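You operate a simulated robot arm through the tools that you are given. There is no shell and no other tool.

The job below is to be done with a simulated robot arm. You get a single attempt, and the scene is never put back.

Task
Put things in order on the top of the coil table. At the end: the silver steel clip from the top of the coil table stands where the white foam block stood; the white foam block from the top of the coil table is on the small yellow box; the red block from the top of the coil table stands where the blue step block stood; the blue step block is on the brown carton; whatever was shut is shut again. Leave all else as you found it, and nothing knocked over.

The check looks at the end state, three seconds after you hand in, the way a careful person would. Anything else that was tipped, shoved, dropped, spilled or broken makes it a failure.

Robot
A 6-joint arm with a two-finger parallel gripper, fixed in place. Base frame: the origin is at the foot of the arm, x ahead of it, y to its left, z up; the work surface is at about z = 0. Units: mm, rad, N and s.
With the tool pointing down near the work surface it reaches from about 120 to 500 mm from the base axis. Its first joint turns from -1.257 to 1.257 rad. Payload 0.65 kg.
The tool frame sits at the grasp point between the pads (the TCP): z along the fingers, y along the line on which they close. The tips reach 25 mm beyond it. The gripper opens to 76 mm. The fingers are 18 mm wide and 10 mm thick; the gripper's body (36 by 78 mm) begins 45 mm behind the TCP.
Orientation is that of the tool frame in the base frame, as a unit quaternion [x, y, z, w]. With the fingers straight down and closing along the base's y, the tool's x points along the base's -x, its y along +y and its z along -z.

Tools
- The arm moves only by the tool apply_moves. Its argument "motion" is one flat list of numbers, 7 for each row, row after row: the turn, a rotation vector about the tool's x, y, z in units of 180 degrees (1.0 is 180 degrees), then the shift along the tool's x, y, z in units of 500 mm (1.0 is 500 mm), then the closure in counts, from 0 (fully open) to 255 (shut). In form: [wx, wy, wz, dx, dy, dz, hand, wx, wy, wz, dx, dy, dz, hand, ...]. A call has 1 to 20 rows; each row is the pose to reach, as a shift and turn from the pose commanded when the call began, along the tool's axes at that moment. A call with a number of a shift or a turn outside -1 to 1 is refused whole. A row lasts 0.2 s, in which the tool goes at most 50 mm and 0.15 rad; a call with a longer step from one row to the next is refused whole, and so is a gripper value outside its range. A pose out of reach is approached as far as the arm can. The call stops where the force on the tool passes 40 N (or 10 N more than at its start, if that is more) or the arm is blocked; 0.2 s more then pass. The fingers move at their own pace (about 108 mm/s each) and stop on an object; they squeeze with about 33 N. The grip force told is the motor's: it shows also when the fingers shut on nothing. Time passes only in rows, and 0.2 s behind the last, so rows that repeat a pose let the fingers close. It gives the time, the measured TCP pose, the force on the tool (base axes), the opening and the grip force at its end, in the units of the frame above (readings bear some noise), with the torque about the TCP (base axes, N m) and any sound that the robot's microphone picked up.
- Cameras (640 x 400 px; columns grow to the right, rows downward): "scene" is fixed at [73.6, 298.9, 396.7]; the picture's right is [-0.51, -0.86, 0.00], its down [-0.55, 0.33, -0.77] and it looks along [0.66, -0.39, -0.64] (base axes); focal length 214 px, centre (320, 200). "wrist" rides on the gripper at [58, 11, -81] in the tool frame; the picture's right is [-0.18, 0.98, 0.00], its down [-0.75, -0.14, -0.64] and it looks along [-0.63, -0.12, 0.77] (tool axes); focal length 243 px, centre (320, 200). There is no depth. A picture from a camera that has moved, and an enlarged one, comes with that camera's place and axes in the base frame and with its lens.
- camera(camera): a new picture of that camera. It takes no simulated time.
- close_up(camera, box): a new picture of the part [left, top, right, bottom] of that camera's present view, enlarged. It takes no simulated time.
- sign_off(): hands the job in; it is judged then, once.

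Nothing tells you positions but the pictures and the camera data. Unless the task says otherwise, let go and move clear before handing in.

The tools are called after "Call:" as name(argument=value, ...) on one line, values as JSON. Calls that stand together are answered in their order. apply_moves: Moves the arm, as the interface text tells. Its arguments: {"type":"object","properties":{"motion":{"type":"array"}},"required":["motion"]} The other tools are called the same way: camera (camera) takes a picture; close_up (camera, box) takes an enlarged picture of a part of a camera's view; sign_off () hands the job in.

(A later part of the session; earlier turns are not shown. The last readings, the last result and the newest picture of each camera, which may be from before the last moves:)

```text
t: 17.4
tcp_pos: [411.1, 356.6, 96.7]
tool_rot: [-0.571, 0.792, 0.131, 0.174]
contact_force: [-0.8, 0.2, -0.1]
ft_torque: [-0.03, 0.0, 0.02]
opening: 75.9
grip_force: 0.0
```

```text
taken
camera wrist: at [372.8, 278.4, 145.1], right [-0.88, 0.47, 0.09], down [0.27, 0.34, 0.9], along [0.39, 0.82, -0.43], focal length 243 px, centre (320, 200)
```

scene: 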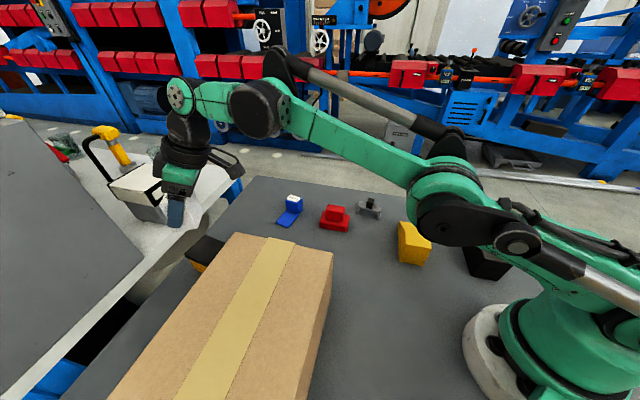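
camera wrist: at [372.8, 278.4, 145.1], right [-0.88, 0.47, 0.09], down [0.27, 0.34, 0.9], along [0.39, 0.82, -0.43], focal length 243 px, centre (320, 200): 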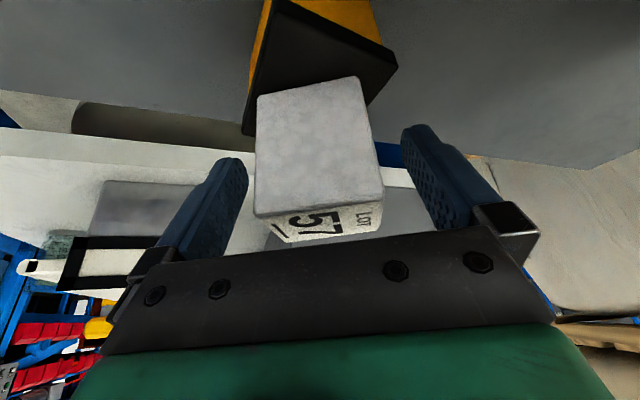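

Call:
apply_moves(motion=[0, 0, 0, -0.0297, 0, -0.0634, 0, 0, 0, 0, -0.0594, 0, -0.1268, 0, 0, 0, 0, -0.0594, 0, -0.1268, 0])

Call:
camera(camera="wrist")

Call:
close_up(camera="scene", box=[130, 180, 290, 280])

```text
t: 18.2
tcp_pos: [407.3, 354.6, 166.7]
tool_rot: [-0.57, 0.792, 0.131, 0.173]
contact_force: [-0.5, -0.4, -1.1]
ft_torque: [-0.03, 0.01, -0.02]
opening: 76.0
grip_force: 0.0
out of reach, approached as far as the arm can: row 2, 3
```

```text
taken
camera wrist: at [370.1, 276.0, 214.9], right [-0.88, 0.47, 0.09], down [0.27, 0.34, 0.9], along [0.39, 0.82, -0.43], focal length 243 px, centre (320, 200)
```

wrist: 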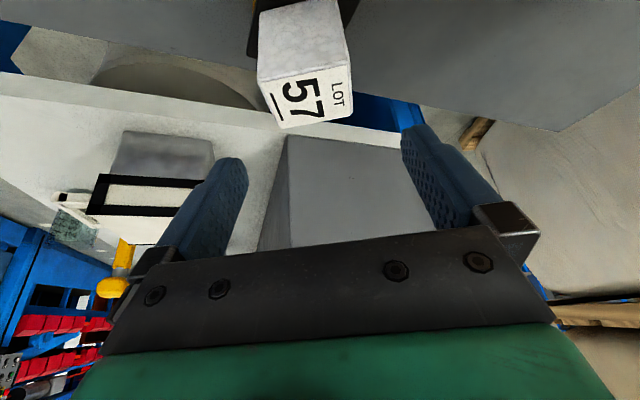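

```text
4.00 times, centred on (210, 230) of scene
camera zoom: at [73.5, 298.8, 396.7], right [-0.51, -0.86, 0.0], down [-0.55, 0.33, -0.77], along [0.66, -0.39, -0.64], focal length 858 px, centre (760, 80)
```

zoom: 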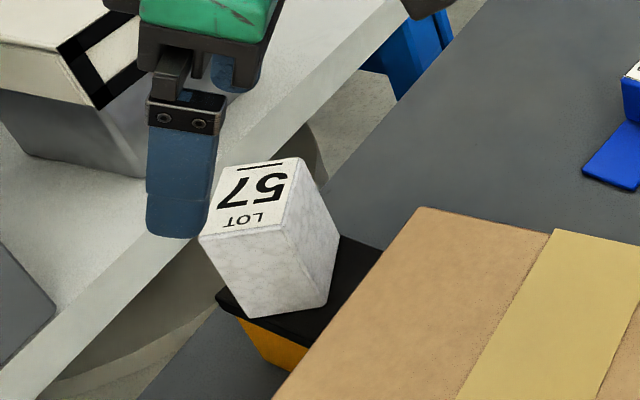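

The foam block stands upright on the lid. Now I'll straighten the tool, clear the carton at height, and head for the silver clip.

Call:
apply_moves(motion=[0, 0.0349, 0, 0.0644, -0.0148, -0.0428, 0, 0, 0.0698, 0, 0.1288, -0.0296, -0.0857, 0, 0, 0.1046, 0, 0.1932, -0.0444, -0.1286, 0, 0, 0.1394, 0, 0.2576, -0.0592, -0.1714, 0, 0, 0.1394, 0, 0.2576, -0.0592, -0.1714, 0])

Call:
camera(camera="wrist")

```text
t: 19.4
tcp_pos: [388.0, 199.3, 189.6]
tool_rot: [-0.585, 0.811, 0.002, -0.003]
contact_force: [0.4, 0.1, 0.3]
ft_torque: [0.0, 0.01, 0.02]
opening: 75.9
grip_force: 0.0
```

```text
taken
camera wrist: at [359.7, 148.7, 268.4], right [-0.87, 0.48, 0.01], down [0.38, 0.67, 0.64], along [0.3, 0.56, -0.77], focal length 243 px, centre (320, 200)
```

wrist: 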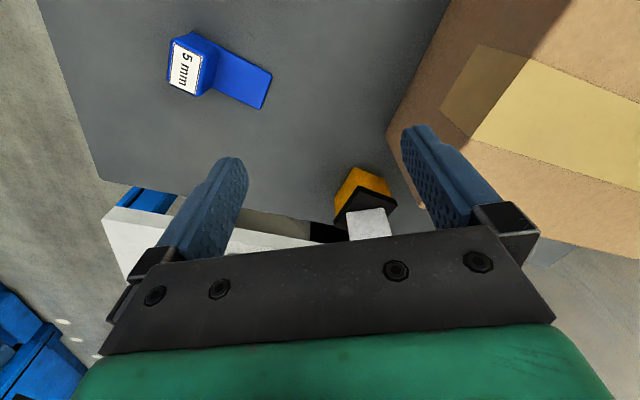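

Call:
close_up(camera="wrist", box=[310, 150, 410, 250])

Call:
close_up(camera="wrist", box=[150, 20, 290, 120])

```text
4.00 times, centred on (360, 200) of wrist
camera zoom: at [359.7, 148.7, 268.4], right [-0.87, 0.48, 0.01], down [0.38, 0.67, 0.64], along [0.3, 0.56, -0.77], focal length 970 px, centre (160, 200)
```

zoom: 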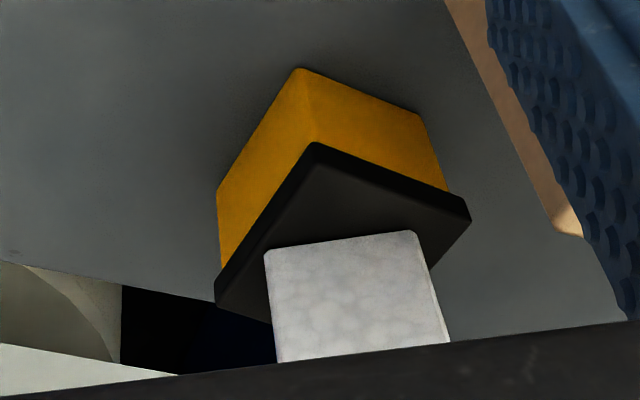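

```text
4.00 times, centred on (220, 70) of wrist
camera zoom: at [359.7, 148.7, 268.4], right [-0.87, 0.48, 0.01], down [0.38, 0.67, 0.64], along [0.3, 0.56, -0.77], focal length 970 px, centre (720, 720)
```

zoom: 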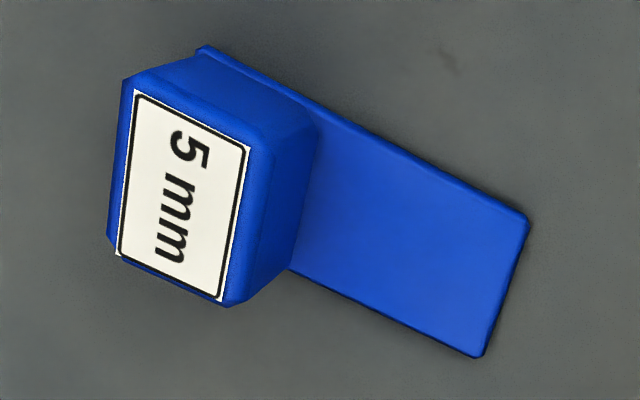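

The foam sits well inside the lid. The blue block's foot is centred near (465.5, 156) and its upright near (477, 136), about 45 mm high. Next I'll move to look at the clip up close.

Call:
apply_moves(motion=[0, 0, 0.0309, 0.0837, 0.0101, 0.0114, 0, 0, 0, 0.0617, 0.1675, 0.0202, 0.0229, 0, 0, 0, 0.0926, 0.2512, 0.0303, 0.0343, 0, 0, 0, 0.1235, 0.335, 0.0403, 0.0457, 0, 0, 0, 0.1544, 0.4187, 0.0504, 0.0571, 0, 0, 0, 0.1852, 0.5025, 0.0605, 0.0686, 0, 0, 0, 0.2161, 0.5862, 0.0706, 0.08, 0, 0, 0, 0.2161, 0.5862, 0.0706, 0.08, 0])

Call:
camera(camera="wrist")

Call:
close_up(camera="wrist", box=[270, 140, 400, 230])

Call:
close_up(camera="scene", box=[170, 180, 330, 280])

```text
t: 21.2
tcp_pos: [260.8, -69.1, 148.2]
tool_rot: [-0.282, 0.96, 0.002, -0.004]
contact_force: [0.1, -0.8, -0.6]
ft_torque: [0.02, -0.01, -0.06]
opening: 76.1
grip_force: 0.0
```

```text
taken
camera wrist: at [206.5, -90.6, 228.8], right [-0.38, 0.93, 0.01], down [0.71, 0.29, 0.64], along [0.59, 0.24, -0.77], focal length 243 px, centre (320, 200)
```

wrist: 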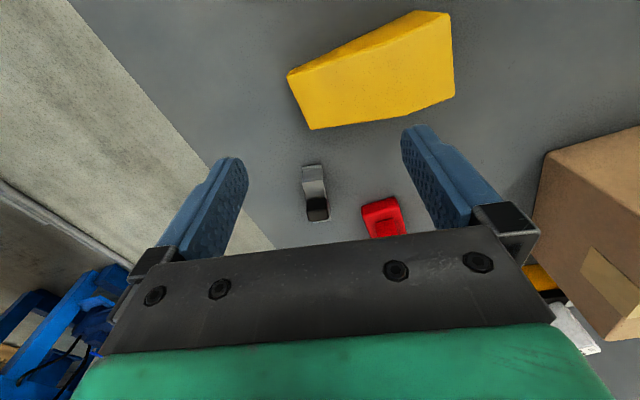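

```text
4.44 times, centred on (335, 185) of wrist
camera zoom: at [206.5, -90.6, 228.8], right [-0.38, 0.93, 0.01], down [0.71, 0.29, 0.64], along [0.59, 0.24, -0.77], focal length 1078 px, centre (253, 267)
```

zoom: 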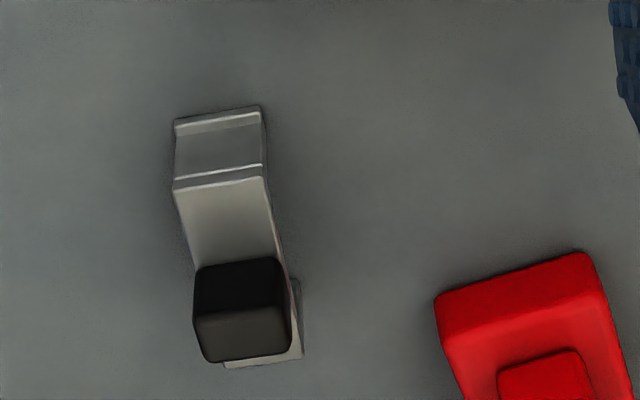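

```text
4.00 times, centred on (250, 230) of scene
camera zoom: at [73.6, 298.8, 396.7], right [-0.51, -0.86, 0.0], down [-0.55, 0.33, -0.77], along [0.66, -0.39, -0.64], focal length 858 px, centre (600, 80)
```

zoom: 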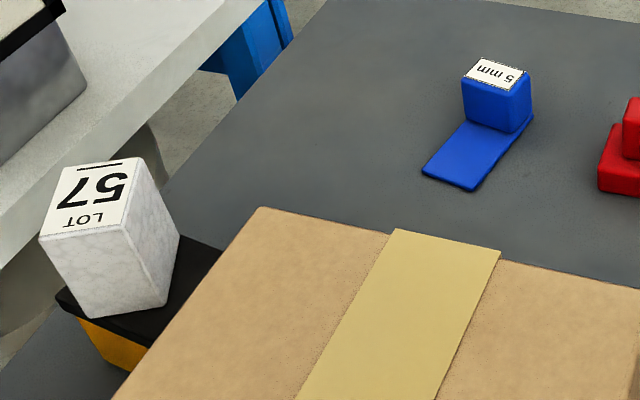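

The clip's plate is 21 x 58 mm, centred near (367, -27) on an axis of 32.7°, with its top at z ≈ 28 and a black knob up to about 44. I'll grip it across its width at the centre.

Call:
apply_moves(motion=[0, -0.0021, 0, -0.0753, -0.015, 0, 0, 0, -0.0021, 0, -0.1506, -0.03, 0, 0, 0, -0.0021, 0, -0.2259, -0.045, 0, 0, 0, -0.0021, 0, -0.2259, -0.045, 0.08, 0, 0, -0.0021, 0, -0.2259, -0.045, 0.14, 0, 0, -0.0021, 0, -0.2259, -0.045, 0.14, 0])

Call:
camera(camera="wrist")

Call:
close_up(camera="scene", box=[310, 150, 430, 240])

```text
t: 22.6
tcp_pos: [369.4, -24.5, 78.9]
tool_rot: [-0.282, 0.96, 0.004, 0.0]
contact_force: [0.1, -0.2, -0.1]
ft_torque: [0.0, 0.0, 0.01]
opening: 75.8
grip_force: 0.0
```

```text
taken
camera wrist: at [313.4, -46.7, 158.3], right [-0.38, 0.93, 0.01], down [0.71, 0.28, 0.64], along [0.59, 0.25, -0.77], focal length 243 px, centre (320, 200)
```

wrist: 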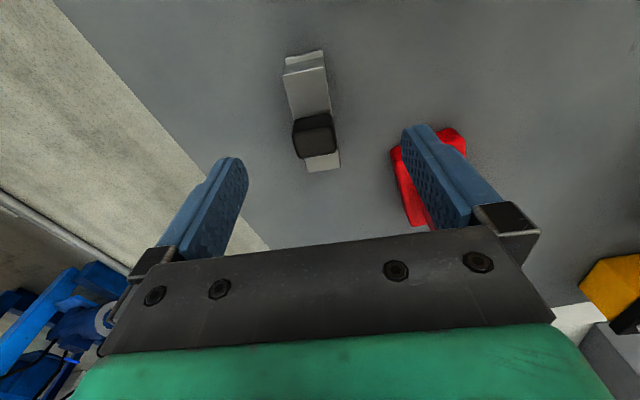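

```text
4.44 times, centred on (370, 195) of scene
camera zoom: at [73.6, 298.9, 396.7], right [-0.51, -0.86, 0.0], down [-0.55, 0.33, -0.77], along [0.66, -0.39, -0.64], focal length 953 px, centre (98, 222)
```

zoom: 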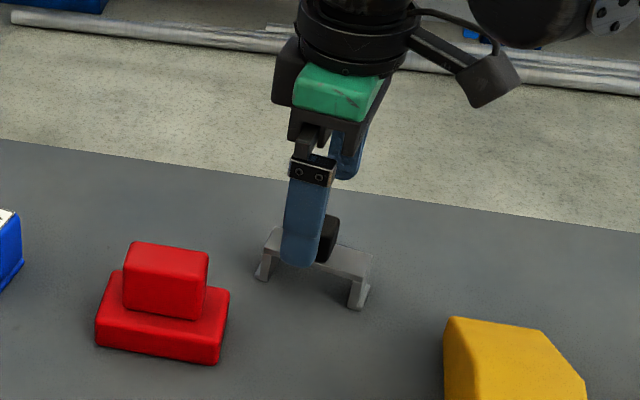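

Call:
apply_moves(motion=[0, 0, 0, 0.0044, -0.0033, 0.03, 0, 0, 0, 0, 0.0044, -0.0033, 0.07, 0, 0, 0, 0, 0.0044, -0.0033, 0.098, 0, 0, 0, 0, 0.0044, -0.0033, 0.098, 0])

Call:
camera(camera="wrist")

Call:
close_up(camera="scene", box=[310, 150, 430, 240])

```text
t: 23.6
tcp_pos: [367.0, -27.1, 29.7]
tool_rot: [-0.282, 0.959, 0.003, -0.001]
contact_force: [-0.5, -0.3, -1.0]
ft_torque: [0.0, 0.01, 0.01]
opening: 76.2
grip_force: 0.1
```

```text
taken
camera wrist: at [312.3, -49.1, 109.0], right [-0.38, 0.93, 0.01], down [0.71, 0.28, 0.64], along [0.59, 0.25, -0.77], focal length 243 px, centre (320, 200)
```

wrist: 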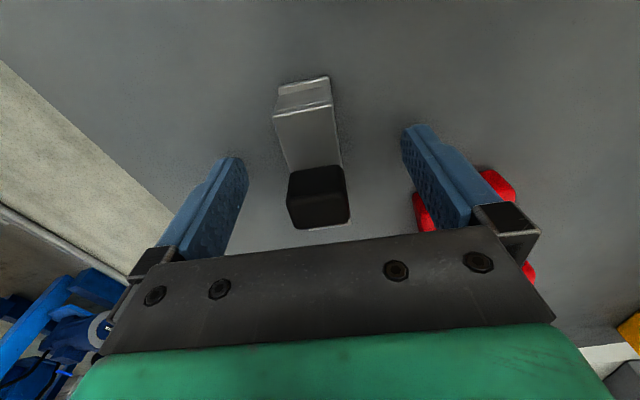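

```text
4.44 times, centred on (370, 195) of scene
camera zoom: at [73.6, 298.9, 396.7], right [-0.51, -0.86, 0.0], down [-0.55, 0.33, -0.77], along [0.66, -0.39, -0.64], focal length 953 px, centre (98, 222)
```

zoom: 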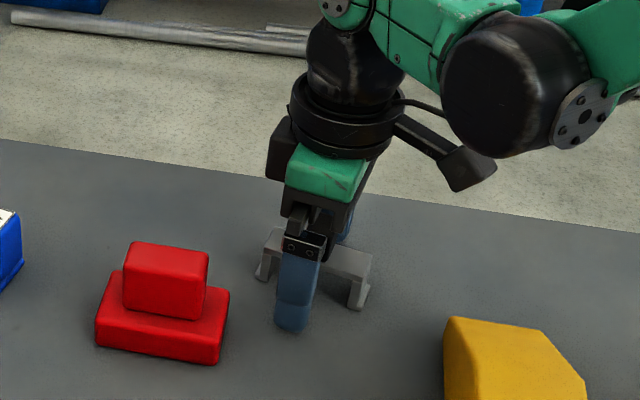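

Call:
apply_moves(motion=[0, 0, 0, 0, 0, 0, 120, 0, 0, 0, 0, 0, 0, 165, 0, 0, 0, 0, 0, 0, 200, 0, 0, 0, 0, 0, 0, 205, 0, 0, 0, 0, 0, 0, 205])

Call:
camera(camera="wrist")

```text
t: 24.8
tcp_pos: [368.4, -27.9, 30.1]
tool_rot: [-0.282, 0.959, 0.004, 0.0]
contact_force: [-1.0, 0.4, 1.4]
ft_torque: [-0.02, -0.04, 0.01]
opening: 21.6
grip_force: 32.6
```

```text
taken
camera wrist: at [312.4, -49.1, 109.2], right [-0.38, 0.93, 0.01], down [0.71, 0.28, 0.64], along [0.59, 0.25, -0.77], focal length 243 px, centre (320, 200)
```

wrist: 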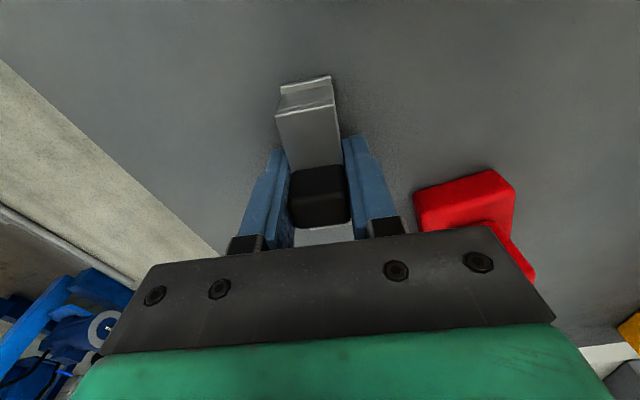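

The clip is gripped at 21.6 mm. I'll lift it and carry it over to where the foam block stood.

Call:
apply_moves(motion=[0, 0, 0, 0, 0, -0.067, 205, 0, 0, 0, 0, 0, -0.134, 205, 0, 0, 0, 0, 0, -0.2, 205, 0, 0, 0, -0.033, 0.0732, -0.2, 205, 0, 0, 0, -0.0659, 0.1464, -0.2, 205, 0, 0, 0, -0.0989, 0.2196, -0.2, 205, 0, 0, 0, -0.1318, 0.2928, -0.2, 205, 0, 0, 0, -0.1648, 0.366, -0.2, 205, 0, 0, 0, -0.1648, 0.366, -0.2, 205])

Call:
camera(camera="wrist")

Call:
camera(camera="scene")

```text
t: 26.8
tcp_pos: [337.2, 170.9, 130.9]
tool_rot: [-0.28, 0.96, 0.003, 0.0]
contact_force: [-0.4, 0.0, -0.4]
ft_torque: [0.01, -0.02, 0.04]
opening: 21.7
grip_force: 33.4
```

```text
taken
camera wrist: at [282.2, 149.5, 210.8], right [-0.38, 0.93, 0.01], down [0.71, 0.28, 0.64], along [0.59, 0.25, -0.77], focal length 243 px, centre (320, 200)
```

wrist: 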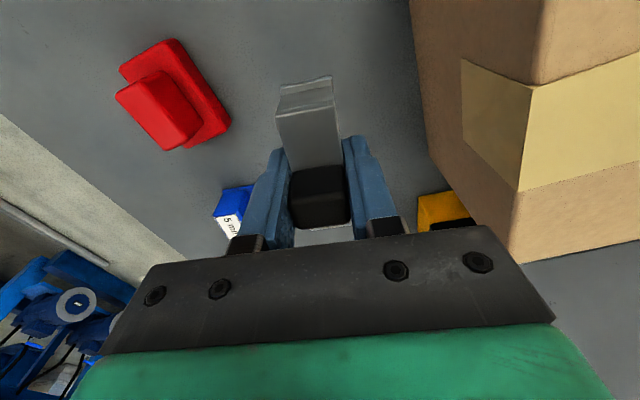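

```text
taken
```

scene: 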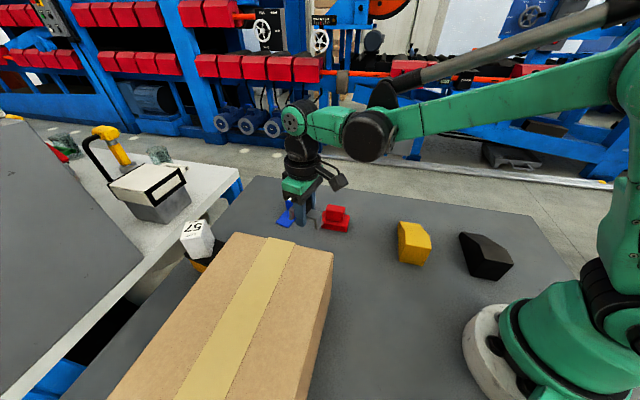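

Call:
apply_moves(motion=[0, 0, 0, -0.0015, -0.0017, 0.08, 205, 0, 0, 0, -0.0015, -0.0017, 0.15, 205, 0, 0, 0, -0.0015, -0.0017, 0.19, 205, 0, 0, 0, -0.0015, -0.0017, 0.197, 205, 0, 0, 0, -0.0015, -0.0017, 0.197, 205])

Call:
camera(camera="wrist")

```text
t: 28.0
tcp_pos: [337.7, 171.2, 33.2]
tool_rot: [-0.283, 0.959, 0.003, 0.0]
contact_force: [-0.8, -0.3, -1.4]
ft_torque: [0.03, 0.0, 0.02]
opening: 21.5
grip_force: 33.3
```

```text
taken
camera wrist: at [283.3, 149.5, 112.1], right [-0.38, 0.93, 0.01], down [0.71, 0.28, 0.64], along [0.59, 0.25, -0.77], focal length 243 px, centre (320, 200)
```

wrist: 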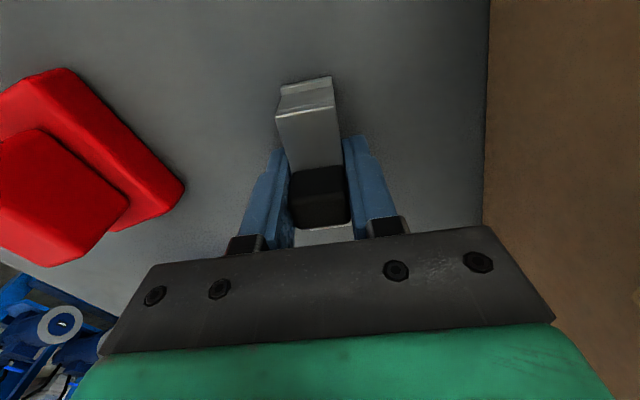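

Almost down; I'll lower in 1 mm steps until the legs touch.

Call:
apply_moves(motion=[0, 0, 0, 0, 0, 0.002, 205, 0, 0, 0, 0, 0, 0.004, 205, 0, 0, 0, 0, 0, 0.004, 205])

Call:
apply_moves(motion=[0, 0, 0, 0, 0, 0.002, 205, 0, 0, 0, 0, 0, 0.002, 205])

```text
t: 28.8
tcp_pos: [337.7, 170.8, 30.3]
tool_rot: [-0.282, 0.959, 0.003, 0.0]
contact_force: [-0.5, 0.8, -1.1]
ft_torque: [-0.02, -0.01, 0.01]
opening: 21.7
grip_force: 32.7
```

```text
t: 29.4
tcp_pos: [338.9, 172.3, 29.7]
tool_rot: [-0.282, 0.959, 0.004, 0.0]
contact_force: [-0.8, 0.2, 17.2]
ft_torque: [-0.11, -0.12, 0.0]
opening: 21.6
grip_force: 33.1
```

Call:
apply_moves(motion=[0, 0, 0, 0, 0, -0.001, 180, 0, 0, 0, 0, 0, -0.001, 100, 0, 0, 0, 0, 0, -0.001, 40, 0, 0, 0, 0, 0, -0.001, 0, 0, 0, 0, 0, 0, -0.001, 0])

Call:
apply_moves(motion=[0, 0, 0, 0, 0, -0.05, 0, 0, 0, 0, 0, 0, -0.13, 0, 0, 0, 0, 0, 0, -0.22, 0, 0, 0, 0, 0, 0, -0.26, 0, 0, 0, 0, 0, 0, -0.26, 0])

Call:
camera(camera="wrist")

Call:
camera(camera="scene")

```text
t: 30.6
tcp_pos: [338.1, 170.8, 29.2]
tool_rot: [-0.282, 0.959, 0.004, 0.0]
contact_force: [0.1, -0.1, 0.5]
ft_torque: [-0.02, -0.01, 0.03]
opening: 75.9
grip_force: 0.0
```

```text
t: 31.8
tcp_pos: [338.7, 169.8, 161.8]
tool_rot: [-0.283, 0.959, 0.003, -0.001]
contact_force: [0.1, 0.5, 0.5]
ft_torque: [-0.01, 0.01, -0.02]
opening: 76.2
grip_force: 0.0
```

```text
taken
camera wrist: at [283.6, 148.2, 240.9], right [-0.38, 0.93, 0.01], down [0.71, 0.28, 0.64], along [0.59, 0.25, -0.77], focal length 243 px, centre (320, 200)
```

wrist: 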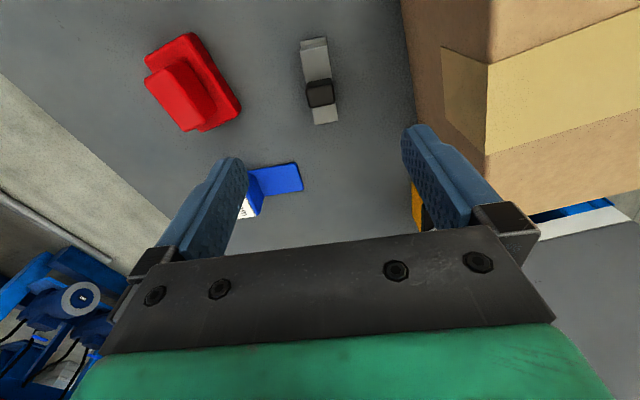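

```text
taken
```

scene: 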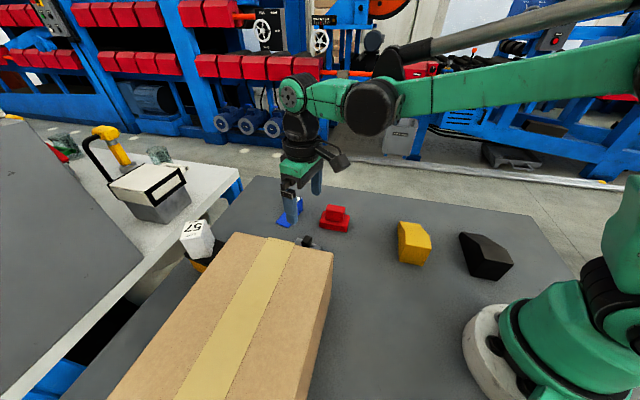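

The clip is standing where the foam block was. Next I'll nudge the carton back, so I'm closing the gripper and moving to the carton side that faces the robot base.

Call:
apply_moves(motion=[0, 0, -0.0114, 0.0461, 0.0582, -0.038, 255, 0, 0, -0.0228, 0.0922, 0.1164, -0.076, 255, 0, 0, -0.0342, 0.1383, 0.1746, -0.076, 255, 0, 0, -0.0455, 0.1844, 0.2328, -0.076, 255, 0, 0, -0.0569, 0.2305, 0.291, -0.076, 255, 0, 0, -0.0683, 0.2766, 0.3492, -0.076, 255, 0, 0, -0.0683, 0.2766, 0.3492, -0.076, 255])

Call:
camera(camera="wrist")

Call:
camera(camera="scene")

```text
t: 33.4
tcp_pos: [128.3, 241.8, 200.1]
tool_rot: [-0.384, 0.923, 0.005, -0.001]
contact_force: [0.9, 0.0, 0.0]
ft_torque: [-0.02, 0.0, -0.03]
opening: 0.0
grip_force: 23.9
```

```text
taken
camera wrist: at [78.6, 208.5, 278.3], right [-0.57, 0.82, 0.01], down [0.63, 0.43, 0.64], along [0.53, 0.37, -0.76], focal length 243 px, centre (320, 200)
```

wrist: 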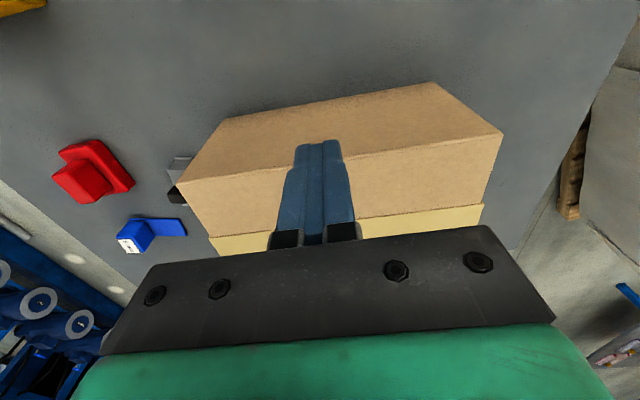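

```text
taken
```

scene: 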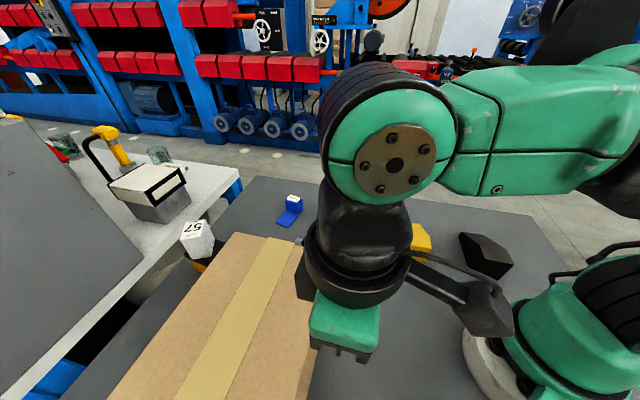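

Call:
apply_moves(motion=[0, 0, 0, 0, 0, 0.08, 255, 0, 0, 0, 0, 0, 0.16, 255, 0, 0, 0, 0, 0, 0.23, 255, 0, 0, 0, -0.03, 0, 0.23, 255, 0, 0, 0, -0.03, 0, 0.23, 255])

Call:
camera(camera="wrist")

Call:
close_up(camera="scene", box=[170, 215, 250, 265])

```text
t: 34.6
tcp_pos: [138.5, 252.6, 83.2]
tool_rot: [-0.383, 0.924, 0.004, 0.0]
contact_force: [-0.1, -1.1, 0.0]
ft_torque: [0.02, -0.07, -0.02]
opening: 0.0
grip_force: 23.8
```

```text
taken
camera wrist: at [89.7, 219.8, 162.6], right [-0.57, 0.82, 0.01], down [0.63, 0.43, 0.64], along [0.53, 0.37, -0.76], focal length 243 px, centre (320, 200)
```

wrist: 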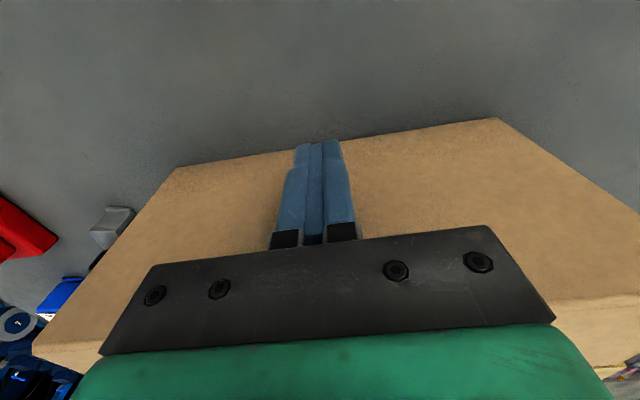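

```text
8.00 times, centred on (210, 240) of scene
camera zoom: at [73.6, 298.8, 396.7], right [-0.51, -0.86, 0.0], down [-0.55, 0.33, -0.77], along [0.66, -0.39, -0.64], focal length 1716 px, centre (1200, -120)
```

zoom: 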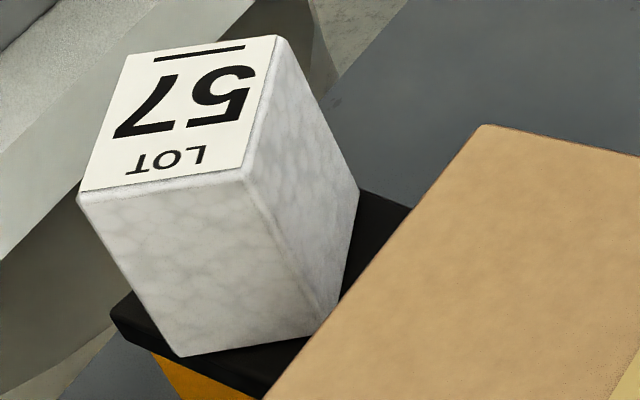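

The carton moved about 9 mm along (1, 1), because the gripper body touched it before the fingers did. That overshoots the original spot by roughly 4.5 mm. I'll back off, lift, and measure before I correct it from the other side.

Call:
apply_moves(motion=[0, 0, 0, 0.03, 0, 0, 255, 0, 0, 0, 0.04, 0, -0.06, 255, 0, 0, 0, 0.04, 0, -0.14, 255, 0, 0, 0, 0.04, 0, -0.22, 255, 0, 0, 0, 0.04, 0, -0.25, 255])

Call:
camera(camera="wrist")

Call:
close_up(camera="scene", box=[80, 200, 400, 400])

Call:
close_up(camera="scene", box=[240, 170, 400, 270])

```text
t: 35.8
tcp_pos: [125.1, 237.4, 210.7]
tool_rot: [-0.383, 0.924, 0.004, 0.0]
contact_force: [1.0, -0.6, -0.4]
ft_torque: [-0.03, -0.03, 0.02]
opening: 0.0
grip_force: 23.5
```

```text
taken
camera wrist: at [75.3, 204.8, 289.0], right [-0.57, 0.82, 0.01], down [0.63, 0.43, 0.64], along [0.53, 0.37, -0.76], focal length 243 px, centre (320, 200)
```

wrist: 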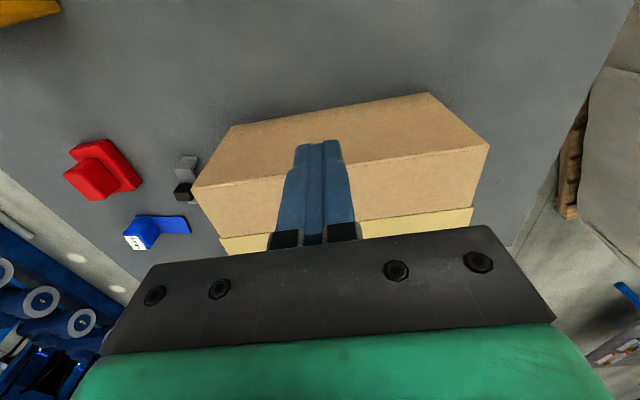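

```text
2.00 times, centred on (240, 300) of scene
camera zoom: at [73.6, 298.8, 396.7], right [-0.51, -0.86, 0.0], down [-0.55, 0.33, -0.77], along [0.66, -0.39, -0.64], focal length 429 px, centre (480, 0)
```

zoom: 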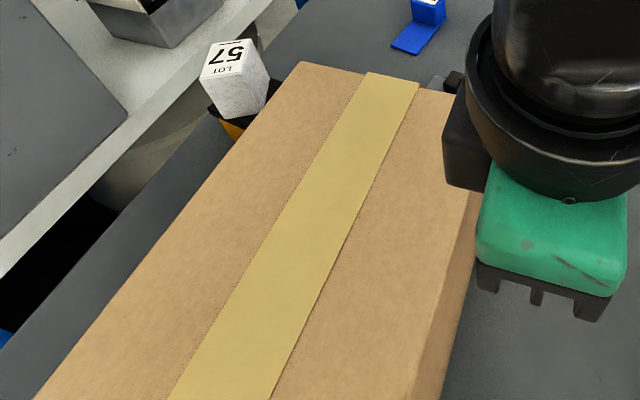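

```text
4.00 times, centred on (320, 220) of scene
camera zoom: at [73.6, 298.8, 396.7], right [-0.51, -0.86, 0.0], down [-0.55, 0.33, -0.77], along [0.66, -0.39, -0.64], focal length 858 px, centre (320, 120)
```

zoom: 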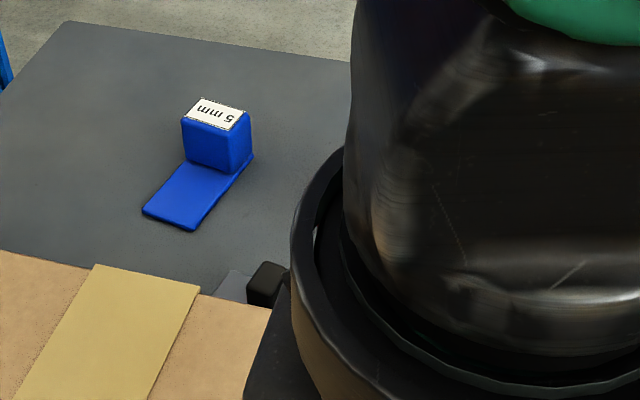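

Net carton offset from its original place is about (+4, +2) mm. I'll go over the carton to its outer side with a tilted tool and push it back in 1 mm steps.

Call:
apply_moves(motion=[0, -0.0231, 0, -0.083, 0.0003, 0.007, 255, 0, -0.0463, 0, -0.1659, 0.0007, 0.014, 255, 0, -0.0694, 0, -0.2489, 0.001, 0.021, 255, 0, -0.0926, 0, -0.3319, 0.0013, 0.028, 255, 0, -0.1157, 0, -0.4148, 0.0017, 0.035, 255, 0, -0.1389, 0, -0.4978, 0.002, 0.042, 255, 0, -0.1389, 0, -0.4978, 0.002, 0.042, 255])

Call:
camera(camera="wrist")

Call:
camera(camera="scene")

```text
t: 37.4
tcp_pos: [299.8, 415.1, 188.5]
tool_rot: [-0.373, 0.902, 0.086, 0.199]
contact_force: [-0.1, 0.1, 0.8]
ft_torque: [-0.04, 0.01, 0.02]
opening: 0.0
grip_force: 23.7
```

```text
taken
camera wrist: at [230.0, 362.1, 236.1], right [-0.58, 0.81, 0.09], down [0.39, 0.18, 0.9], along [0.72, 0.55, -0.42], focal length 243 px, centre (320, 200)
```

wrist: 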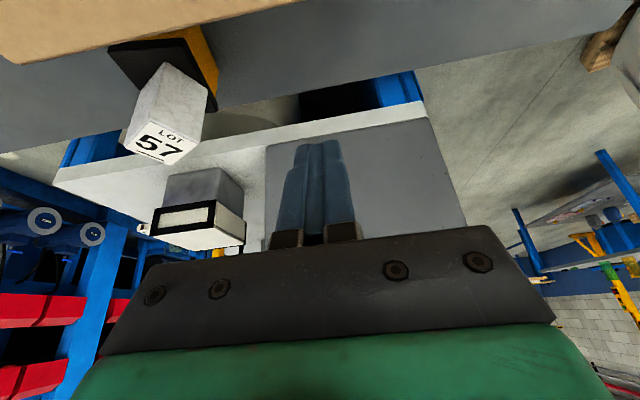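

```text
taken
```

scene: 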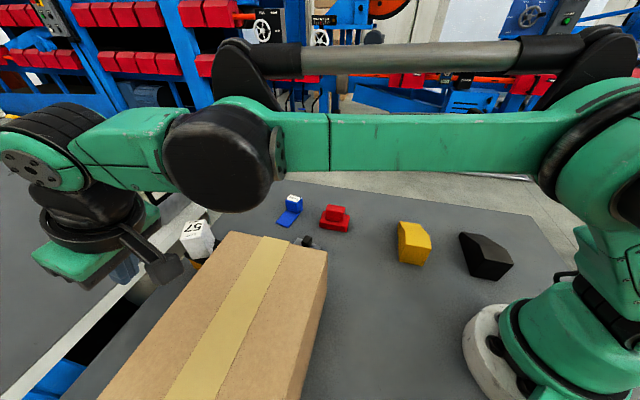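

Call:
apply_moves(motion=[0, 0, 0, 0.0311, 0, 0.0666, 255, 0, 0, 0, 0.0621, 0, 0.1332, 255, 0, 0, 0, 0.0621, 0, 0.1332, 255])

Call:
close_up(camera="scene", box=[170, 215, 250, 265])

Call:
camera(camera="scene")

```text
t: 38.2
tcp_pos: [298.7, 415.1, 116.0]
tool_rot: [-0.373, 0.902, 0.086, 0.2]
contact_force: [-0.3, 0.0, 0.3]
ft_torque: [-0.01, 0.02, -0.01]
opening: 0.2
grip_force: 23.7
```

```text
8.00 times, centred on (210, 240) of scene
camera zoom: at [73.6, 298.8, 396.7], right [-0.51, -0.86, 0.0], down [-0.55, 0.33, -0.77], along [0.66, -0.39, -0.64], focal length 1716 px, centre (1200, -120)
```

zoom: 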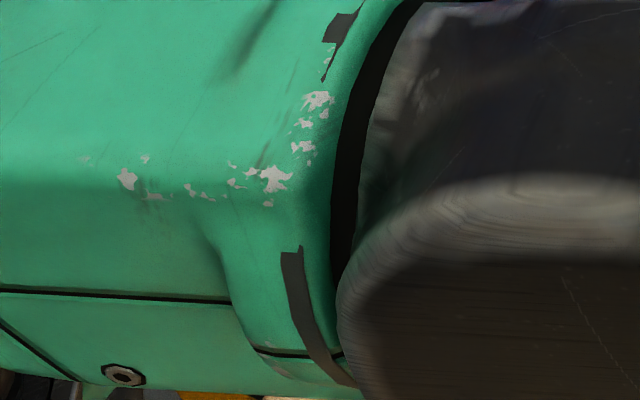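

```text
taken
```

scene: 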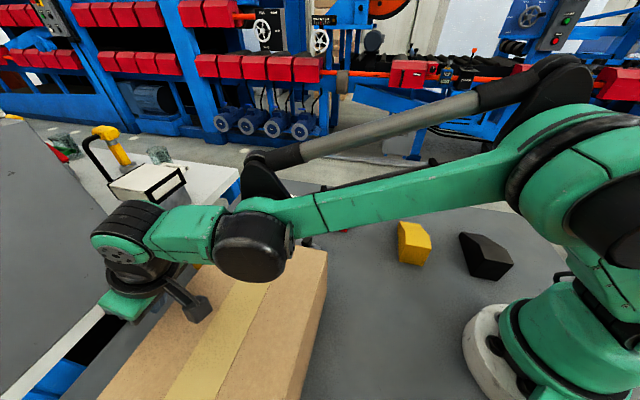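

Call:
close_up(camera="scene", box=[280, 235, 360, 285])

Call:
apply_moves(motion=[0, 0, 0, 0.0109, 0, -0.0051, 255, 0, 0, 0, 0.0217, 0, -0.0102, 255, 0, 0, 0, 0.0217, 0, -0.0102, 255])

Call:
close_up(camera="scene", box=[280, 235, 360, 285])

Call:
camera(camera="wrist")

```text
8.00 times, centred on (320, 260) of scene
camera zoom: at [73.6, 298.8, 396.7], right [-0.51, -0.86, 0.0], down [-0.55, 0.33, -0.77], along [0.66, -0.39, -0.64], focal length 1716 px, centre (320, -280)
```

zoom: 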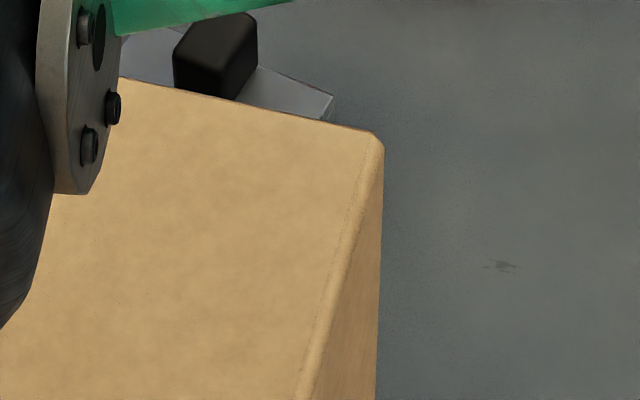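

```text
t: 39.0
tcp_pos: [290.4, 407.4, 115.7]
tool_rot: [-0.373, 0.902, 0.087, 0.2]
contact_force: [0.3, 0.4, -0.1]
ft_torque: [-0.01, -0.01, 0.01]
opening: 0.0
grip_force: 23.6
```

```text
8.00 times, centred on (320, 260) of scene
camera zoom: at [73.6, 298.8, 396.7], right [-0.51, -0.86, 0.0], down [-0.55, 0.33, -0.77], along [0.66, -0.39, -0.64], focal length 1716 px, centre (320, -280)
```

zoom: 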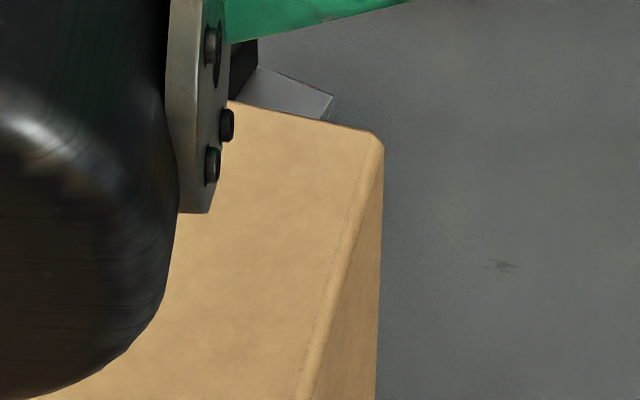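

```text
taken
camera wrist: at [221.4, 353.8, 162.9], right [-0.58, 0.81, 0.09], down [0.39, 0.18, 0.9], along [0.72, 0.55, -0.42], focal length 243 px, centre (320, 200)
```

wrist: 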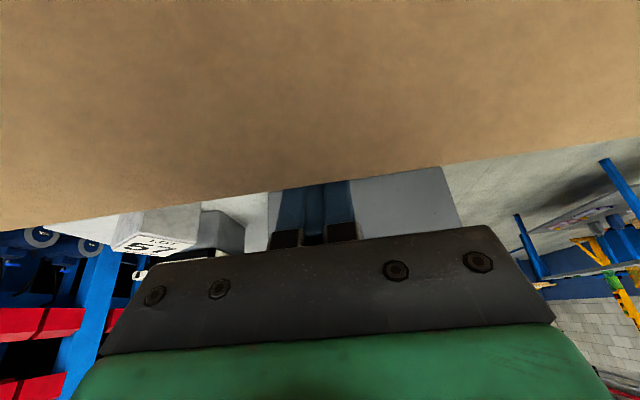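

Call:
apply_moves(motion=[0, 0, 0, 0.0091, 0, -0.0042, 255, 0, 0, 0, 0.0091, 0, -0.0042, 255])

Call:
close_up(camera="scene", box=[280, 235, 360, 285])

```text
t: 39.6
tcp_pos: [287.5, 403.4, 115.8]
tool_rot: [-0.373, 0.902, 0.087, 0.201]
contact_force: [-1.2, -1.0, -0.7]
ft_torque: [0.02, 0.0, 0.02]
opening: 0.1
grip_force: 23.7
```

```text
8.00 times, centred on (320, 260) of scene
camera zoom: at [73.6, 298.8, 396.7], right [-0.51, -0.86, 0.0], down [-0.55, 0.33, -0.77], along [0.66, -0.39, -0.64], focal length 1716 px, centre (320, -280)
```

zoom: 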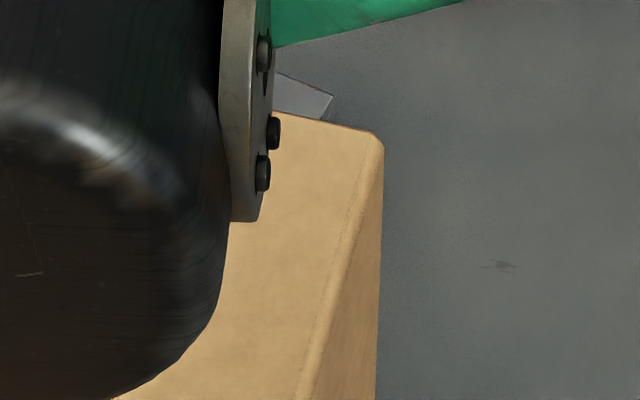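

Call:
apply_moves(motion=[0, 0, 0, 0.0036, 0, -0.0017, 255, 0, 0, 0, 0.0036, 0, -0.0017, 255])

Call:
close_up(camera="scene", box=[280, 235, 360, 285])

```text
t: 40.2
tcp_pos: [285.9, 400.5, 115.3]
tool_rot: [-0.373, 0.902, 0.087, 0.201]
contact_force: [0.4, 1.1, 0.0]
ft_torque: [-0.01, 0.02, -0.01]
opening: 0.0
grip_force: 23.9
```

```text
8.00 times, centred on (320, 260) of scene
camera zoom: at [73.6, 298.8, 396.7], right [-0.51, -0.86, 0.0], down [-0.55, 0.33, -0.77], along [0.66, -0.39, -0.64], focal length 1716 px, centre (320, -280)
```

zoom: 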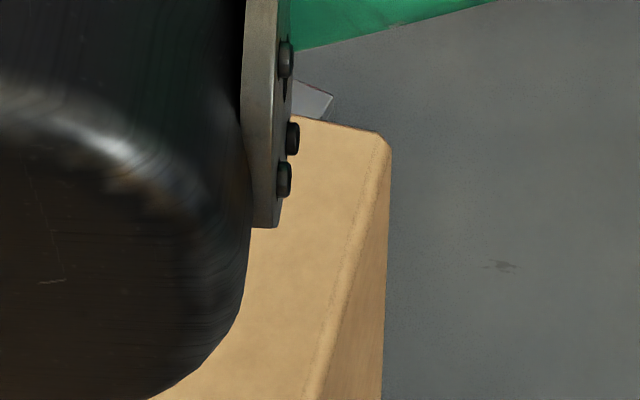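

Call:
apply_moves(motion=[0, 0, 0, 0.0036, 0, -0.0017, 255, 0, 0, 0, 0.0036, 0, -0.0017, 255])

Call:
close_up(camera="scene", box=[280, 235, 360, 285])

```text
t: 40.8
tcp_pos: [283.6, 400.3, 115.7]
tool_rot: [-0.373, 0.901, 0.086, 0.201]
contact_force: [-0.2, -0.1, 0.4]
ft_torque: [-0.01, 0.03, -0.01]
opening: 0.1
grip_force: 24.3
```

```text
8.00 times, centred on (320, 260) of scene
camera zoom: at [73.6, 298.8, 396.7], right [-0.51, -0.86, 0.0], down [-0.55, 0.33, -0.77], along [0.66, -0.39, -0.64], focal length 1716 px, centre (320, -280)
```

zoom: 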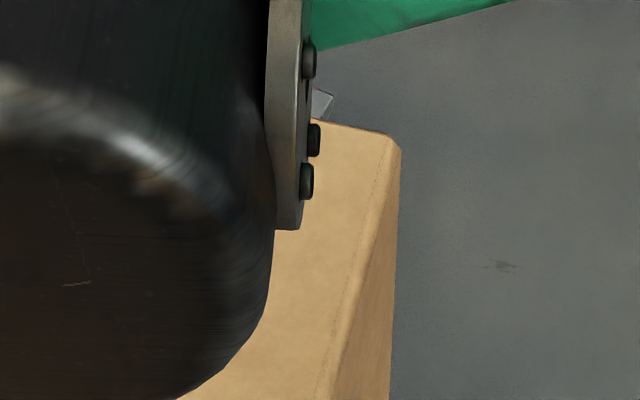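

Call:
apply_moves(motion=[0, 0, 0, 0.0021, 0, -0.001, 255, 0, 0, 0, 0.0021, 0, -0.001, 255])

Call:
close_up(camera="scene", box=[280, 235, 360, 285])

```text
t: 41.4
tcp_pos: [283.1, 399.4, 116.5]
tool_rot: [-0.373, 0.902, 0.087, 0.2]
contact_force: [1.0, -0.7, -0.2]
ft_torque: [-0.03, 0.01, -0.04]
opening: 0.0
grip_force: 23.4
```

```text
8.00 times, centred on (320, 260) of scene
camera zoom: at [73.6, 298.8, 396.7], right [-0.51, -0.86, 0.0], down [-0.55, 0.33, -0.77], along [0.66, -0.39, -0.64], focal length 1716 px, centre (320, -280)
```

zoom: 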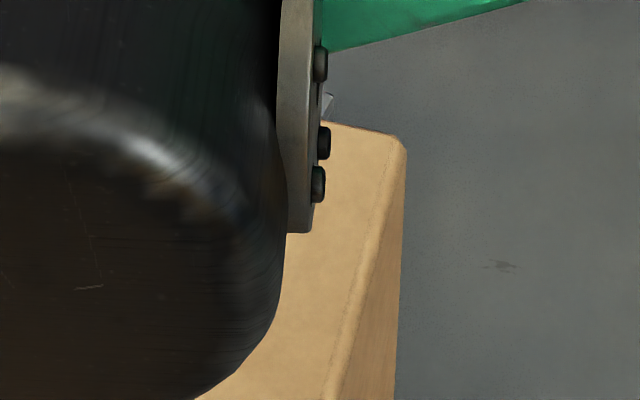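

Call:
apply_moves(motion=[0, 0, 0, -0.0362, 0, 0.017, 255, 0, 0, 0, -0.0679, 0, -0.0509, 255, 0, 0, 0, -0.0996, 0, -0.1188, 255, 0, 0, 0, -0.0996, 0, -0.1188, 255])

Call:
close_up(camera="scene", box=[170, 215, 250, 265])

Call:
close_up(camera="scene", box=[240, 170, 400, 270])

Call:
close_up(camera="scene", box=[80, 200, 400, 400])

```text
t: 42.4
tcp_pos: [298.9, 413.9, 190.8]
tool_rot: [-0.374, 0.902, 0.086, 0.2]
contact_force: [-1.0, -0.2, 0.3]
ft_torque: [-0.01, 0.0, 0.04]
opening: 0.0
grip_force: 24.0
```

```text
8.00 times, centred on (210, 240) of scene
camera zoom: at [73.6, 298.8, 396.7], right [-0.51, -0.86, 0.0], down [-0.55, 0.33, -0.77], along [0.66, -0.39, -0.64], focal length 1716 px, centre (1200, -120)
```

zoom: 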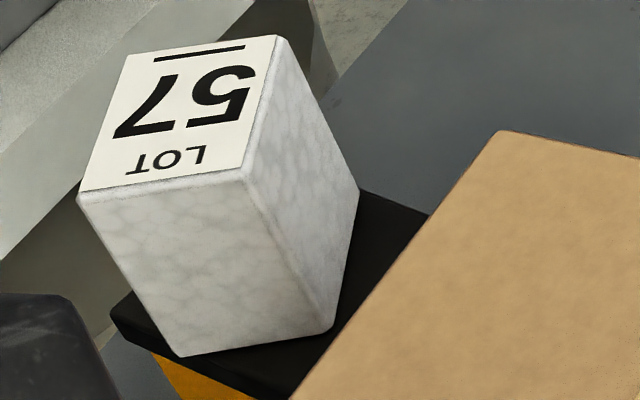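

```text
4.00 times, centred on (320, 220) of scene
camera zoom: at [73.6, 298.8, 396.7], right [-0.51, -0.86, 0.0], down [-0.55, 0.33, -0.77], along [0.66, -0.39, -0.64], focal length 858 px, centre (320, 120)
```

zoom: 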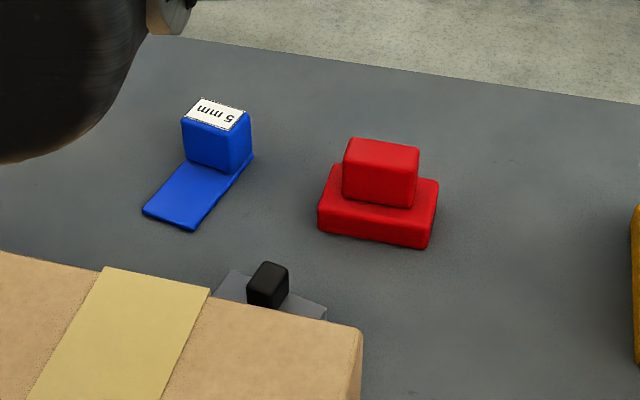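

```text
2.00 times, centred on (240, 300) of scene
camera zoom: at [73.6, 298.8, 396.7], right [-0.51, -0.86, 0.0], down [-0.55, 0.33, -0.77], along [0.66, -0.39, -0.64], focal length 429 px, centre (480, 0)
```

zoom: 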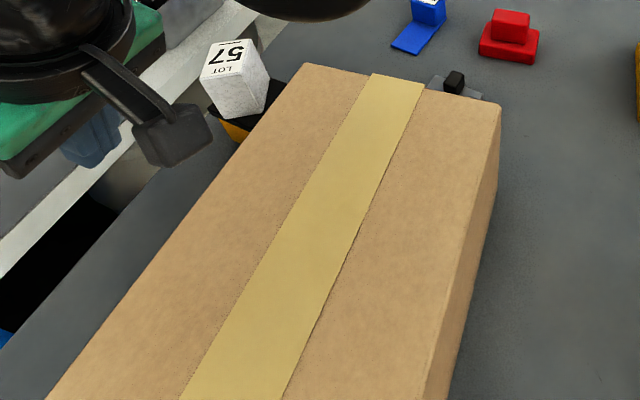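

The carton is back within about 1 mm of its original spot. Now I'll head for the blue step block, reducing the tilt to 15° on the way.

Call:
apply_moves(motion=[0.0036, 0.0093, 0.01, 0.0251, -0.0739, -0.0117, 255, 0.0073, 0.0185, 0.0199, 0.0501, -0.1477, -0.0235, 255, 0.0109, 0.0278, 0.0299, 0.0752, -0.2216, -0.0352, 255, 0.0146, 0.0371, 0.0398, 0.1003, -0.2955, -0.0469, 255, 0.0182, 0.0463, 0.0498, 0.1253, -0.3693, -0.0587, 255, 0.0219, 0.0556, 0.0597, 0.1504, -0.4432, -0.0704, 0, 0.0219, 0.0556, 0.0597, 0.1504, -0.4432, -0.0704, 0])

Call:
camera(camera="wrist")

```text
t: 44.0
tcp_pos: [397.0, 197.9, 189.0]
tool_rot: [-0.286, 0.949, 0.041, 0.125]
contact_force: [-0.6, 0.8, 0.4]
ft_torque: [0.02, -0.02, -0.04]
opening: 76.1
grip_force: 0.1
```

```text
taken
camera wrist: at [326.6, 164.9, 250.2], right [-0.4, 0.92, 0.05], down [0.55, 0.19, 0.82], along [0.74, 0.35, -0.58], focal length 243 px, centre (320, 200)
```

wrist: 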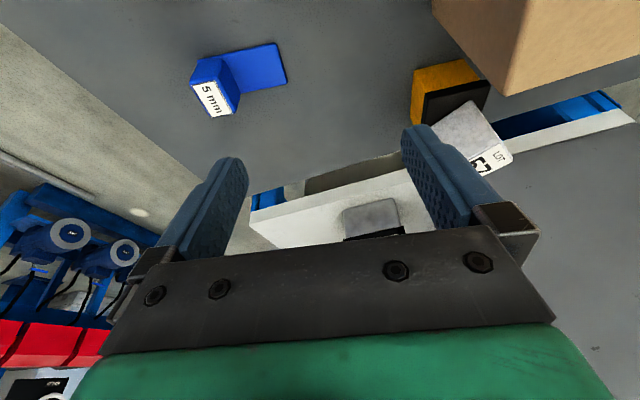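

Call:
close_up(camera="wrist", box=[175, 30, 303, 130])

```text
4.00 times, centred on (239, 80) of wrist
camera zoom: at [326.6, 164.9, 250.2], right [-0.4, 0.92, 0.05], down [0.55, 0.19, 0.82], along [0.74, 0.35, -0.58], focal length 970 px, centre (644, 680)
```

zoom: 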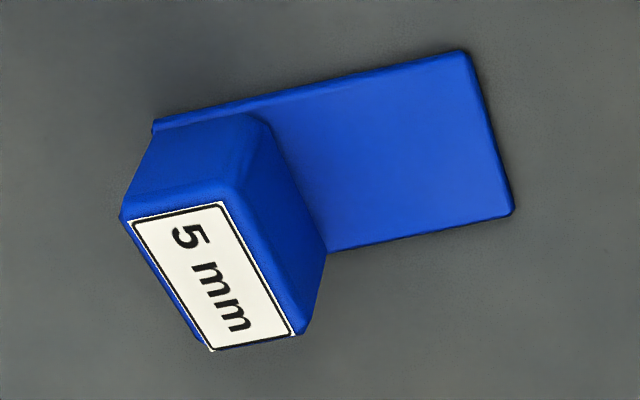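

Call:
apply_moves(motion=[0, 0, 0, -0.004, -0.0476, 0.0472, 0, 0, 0, 0, -0.008, -0.0951, 0.0943, 0, 0, 0, 0, -0.012, -0.1427, 0.1415, 0, 0, 0, 0, -0.016, -0.1902, 0.1886, 0, 0, 0, 0, -0.016, -0.1902, 0.1886, 0])

Call:
camera(camera="wrist")

Call:
close_up(camera="scene", box=[220, 150, 380, 250])

```text
t: 45.2
tcp_pos: [476.0, 137.2, 99.7]
tool_rot: [-0.287, 0.949, 0.04, 0.125]
contact_force: [0.7, 1.1, 0.7]
ft_torque: [0.01, 0.0, -0.03]
opening: 75.9
grip_force: 0.1
```

```text
taken
camera wrist: at [405.4, 103.7, 160.7], right [-0.4, 0.92, 0.05], down [0.55, 0.19, 0.82], along [0.74, 0.35, -0.58], focal length 243 px, centre (320, 200)
```

wrist: 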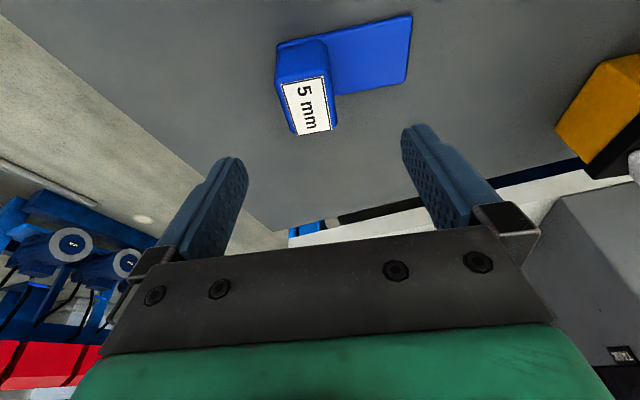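

```text
4.00 times, centred on (300, 200) of scene
camera zoom: at [73.6, 298.8, 396.7], right [-0.51, -0.86, 0.0], down [-0.55, 0.33, -0.77], along [0.66, -0.39, -0.64], focal length 858 px, centre (400, 200)
```

zoom: 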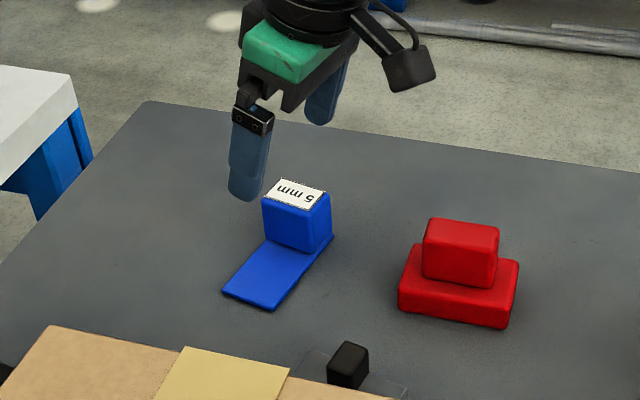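

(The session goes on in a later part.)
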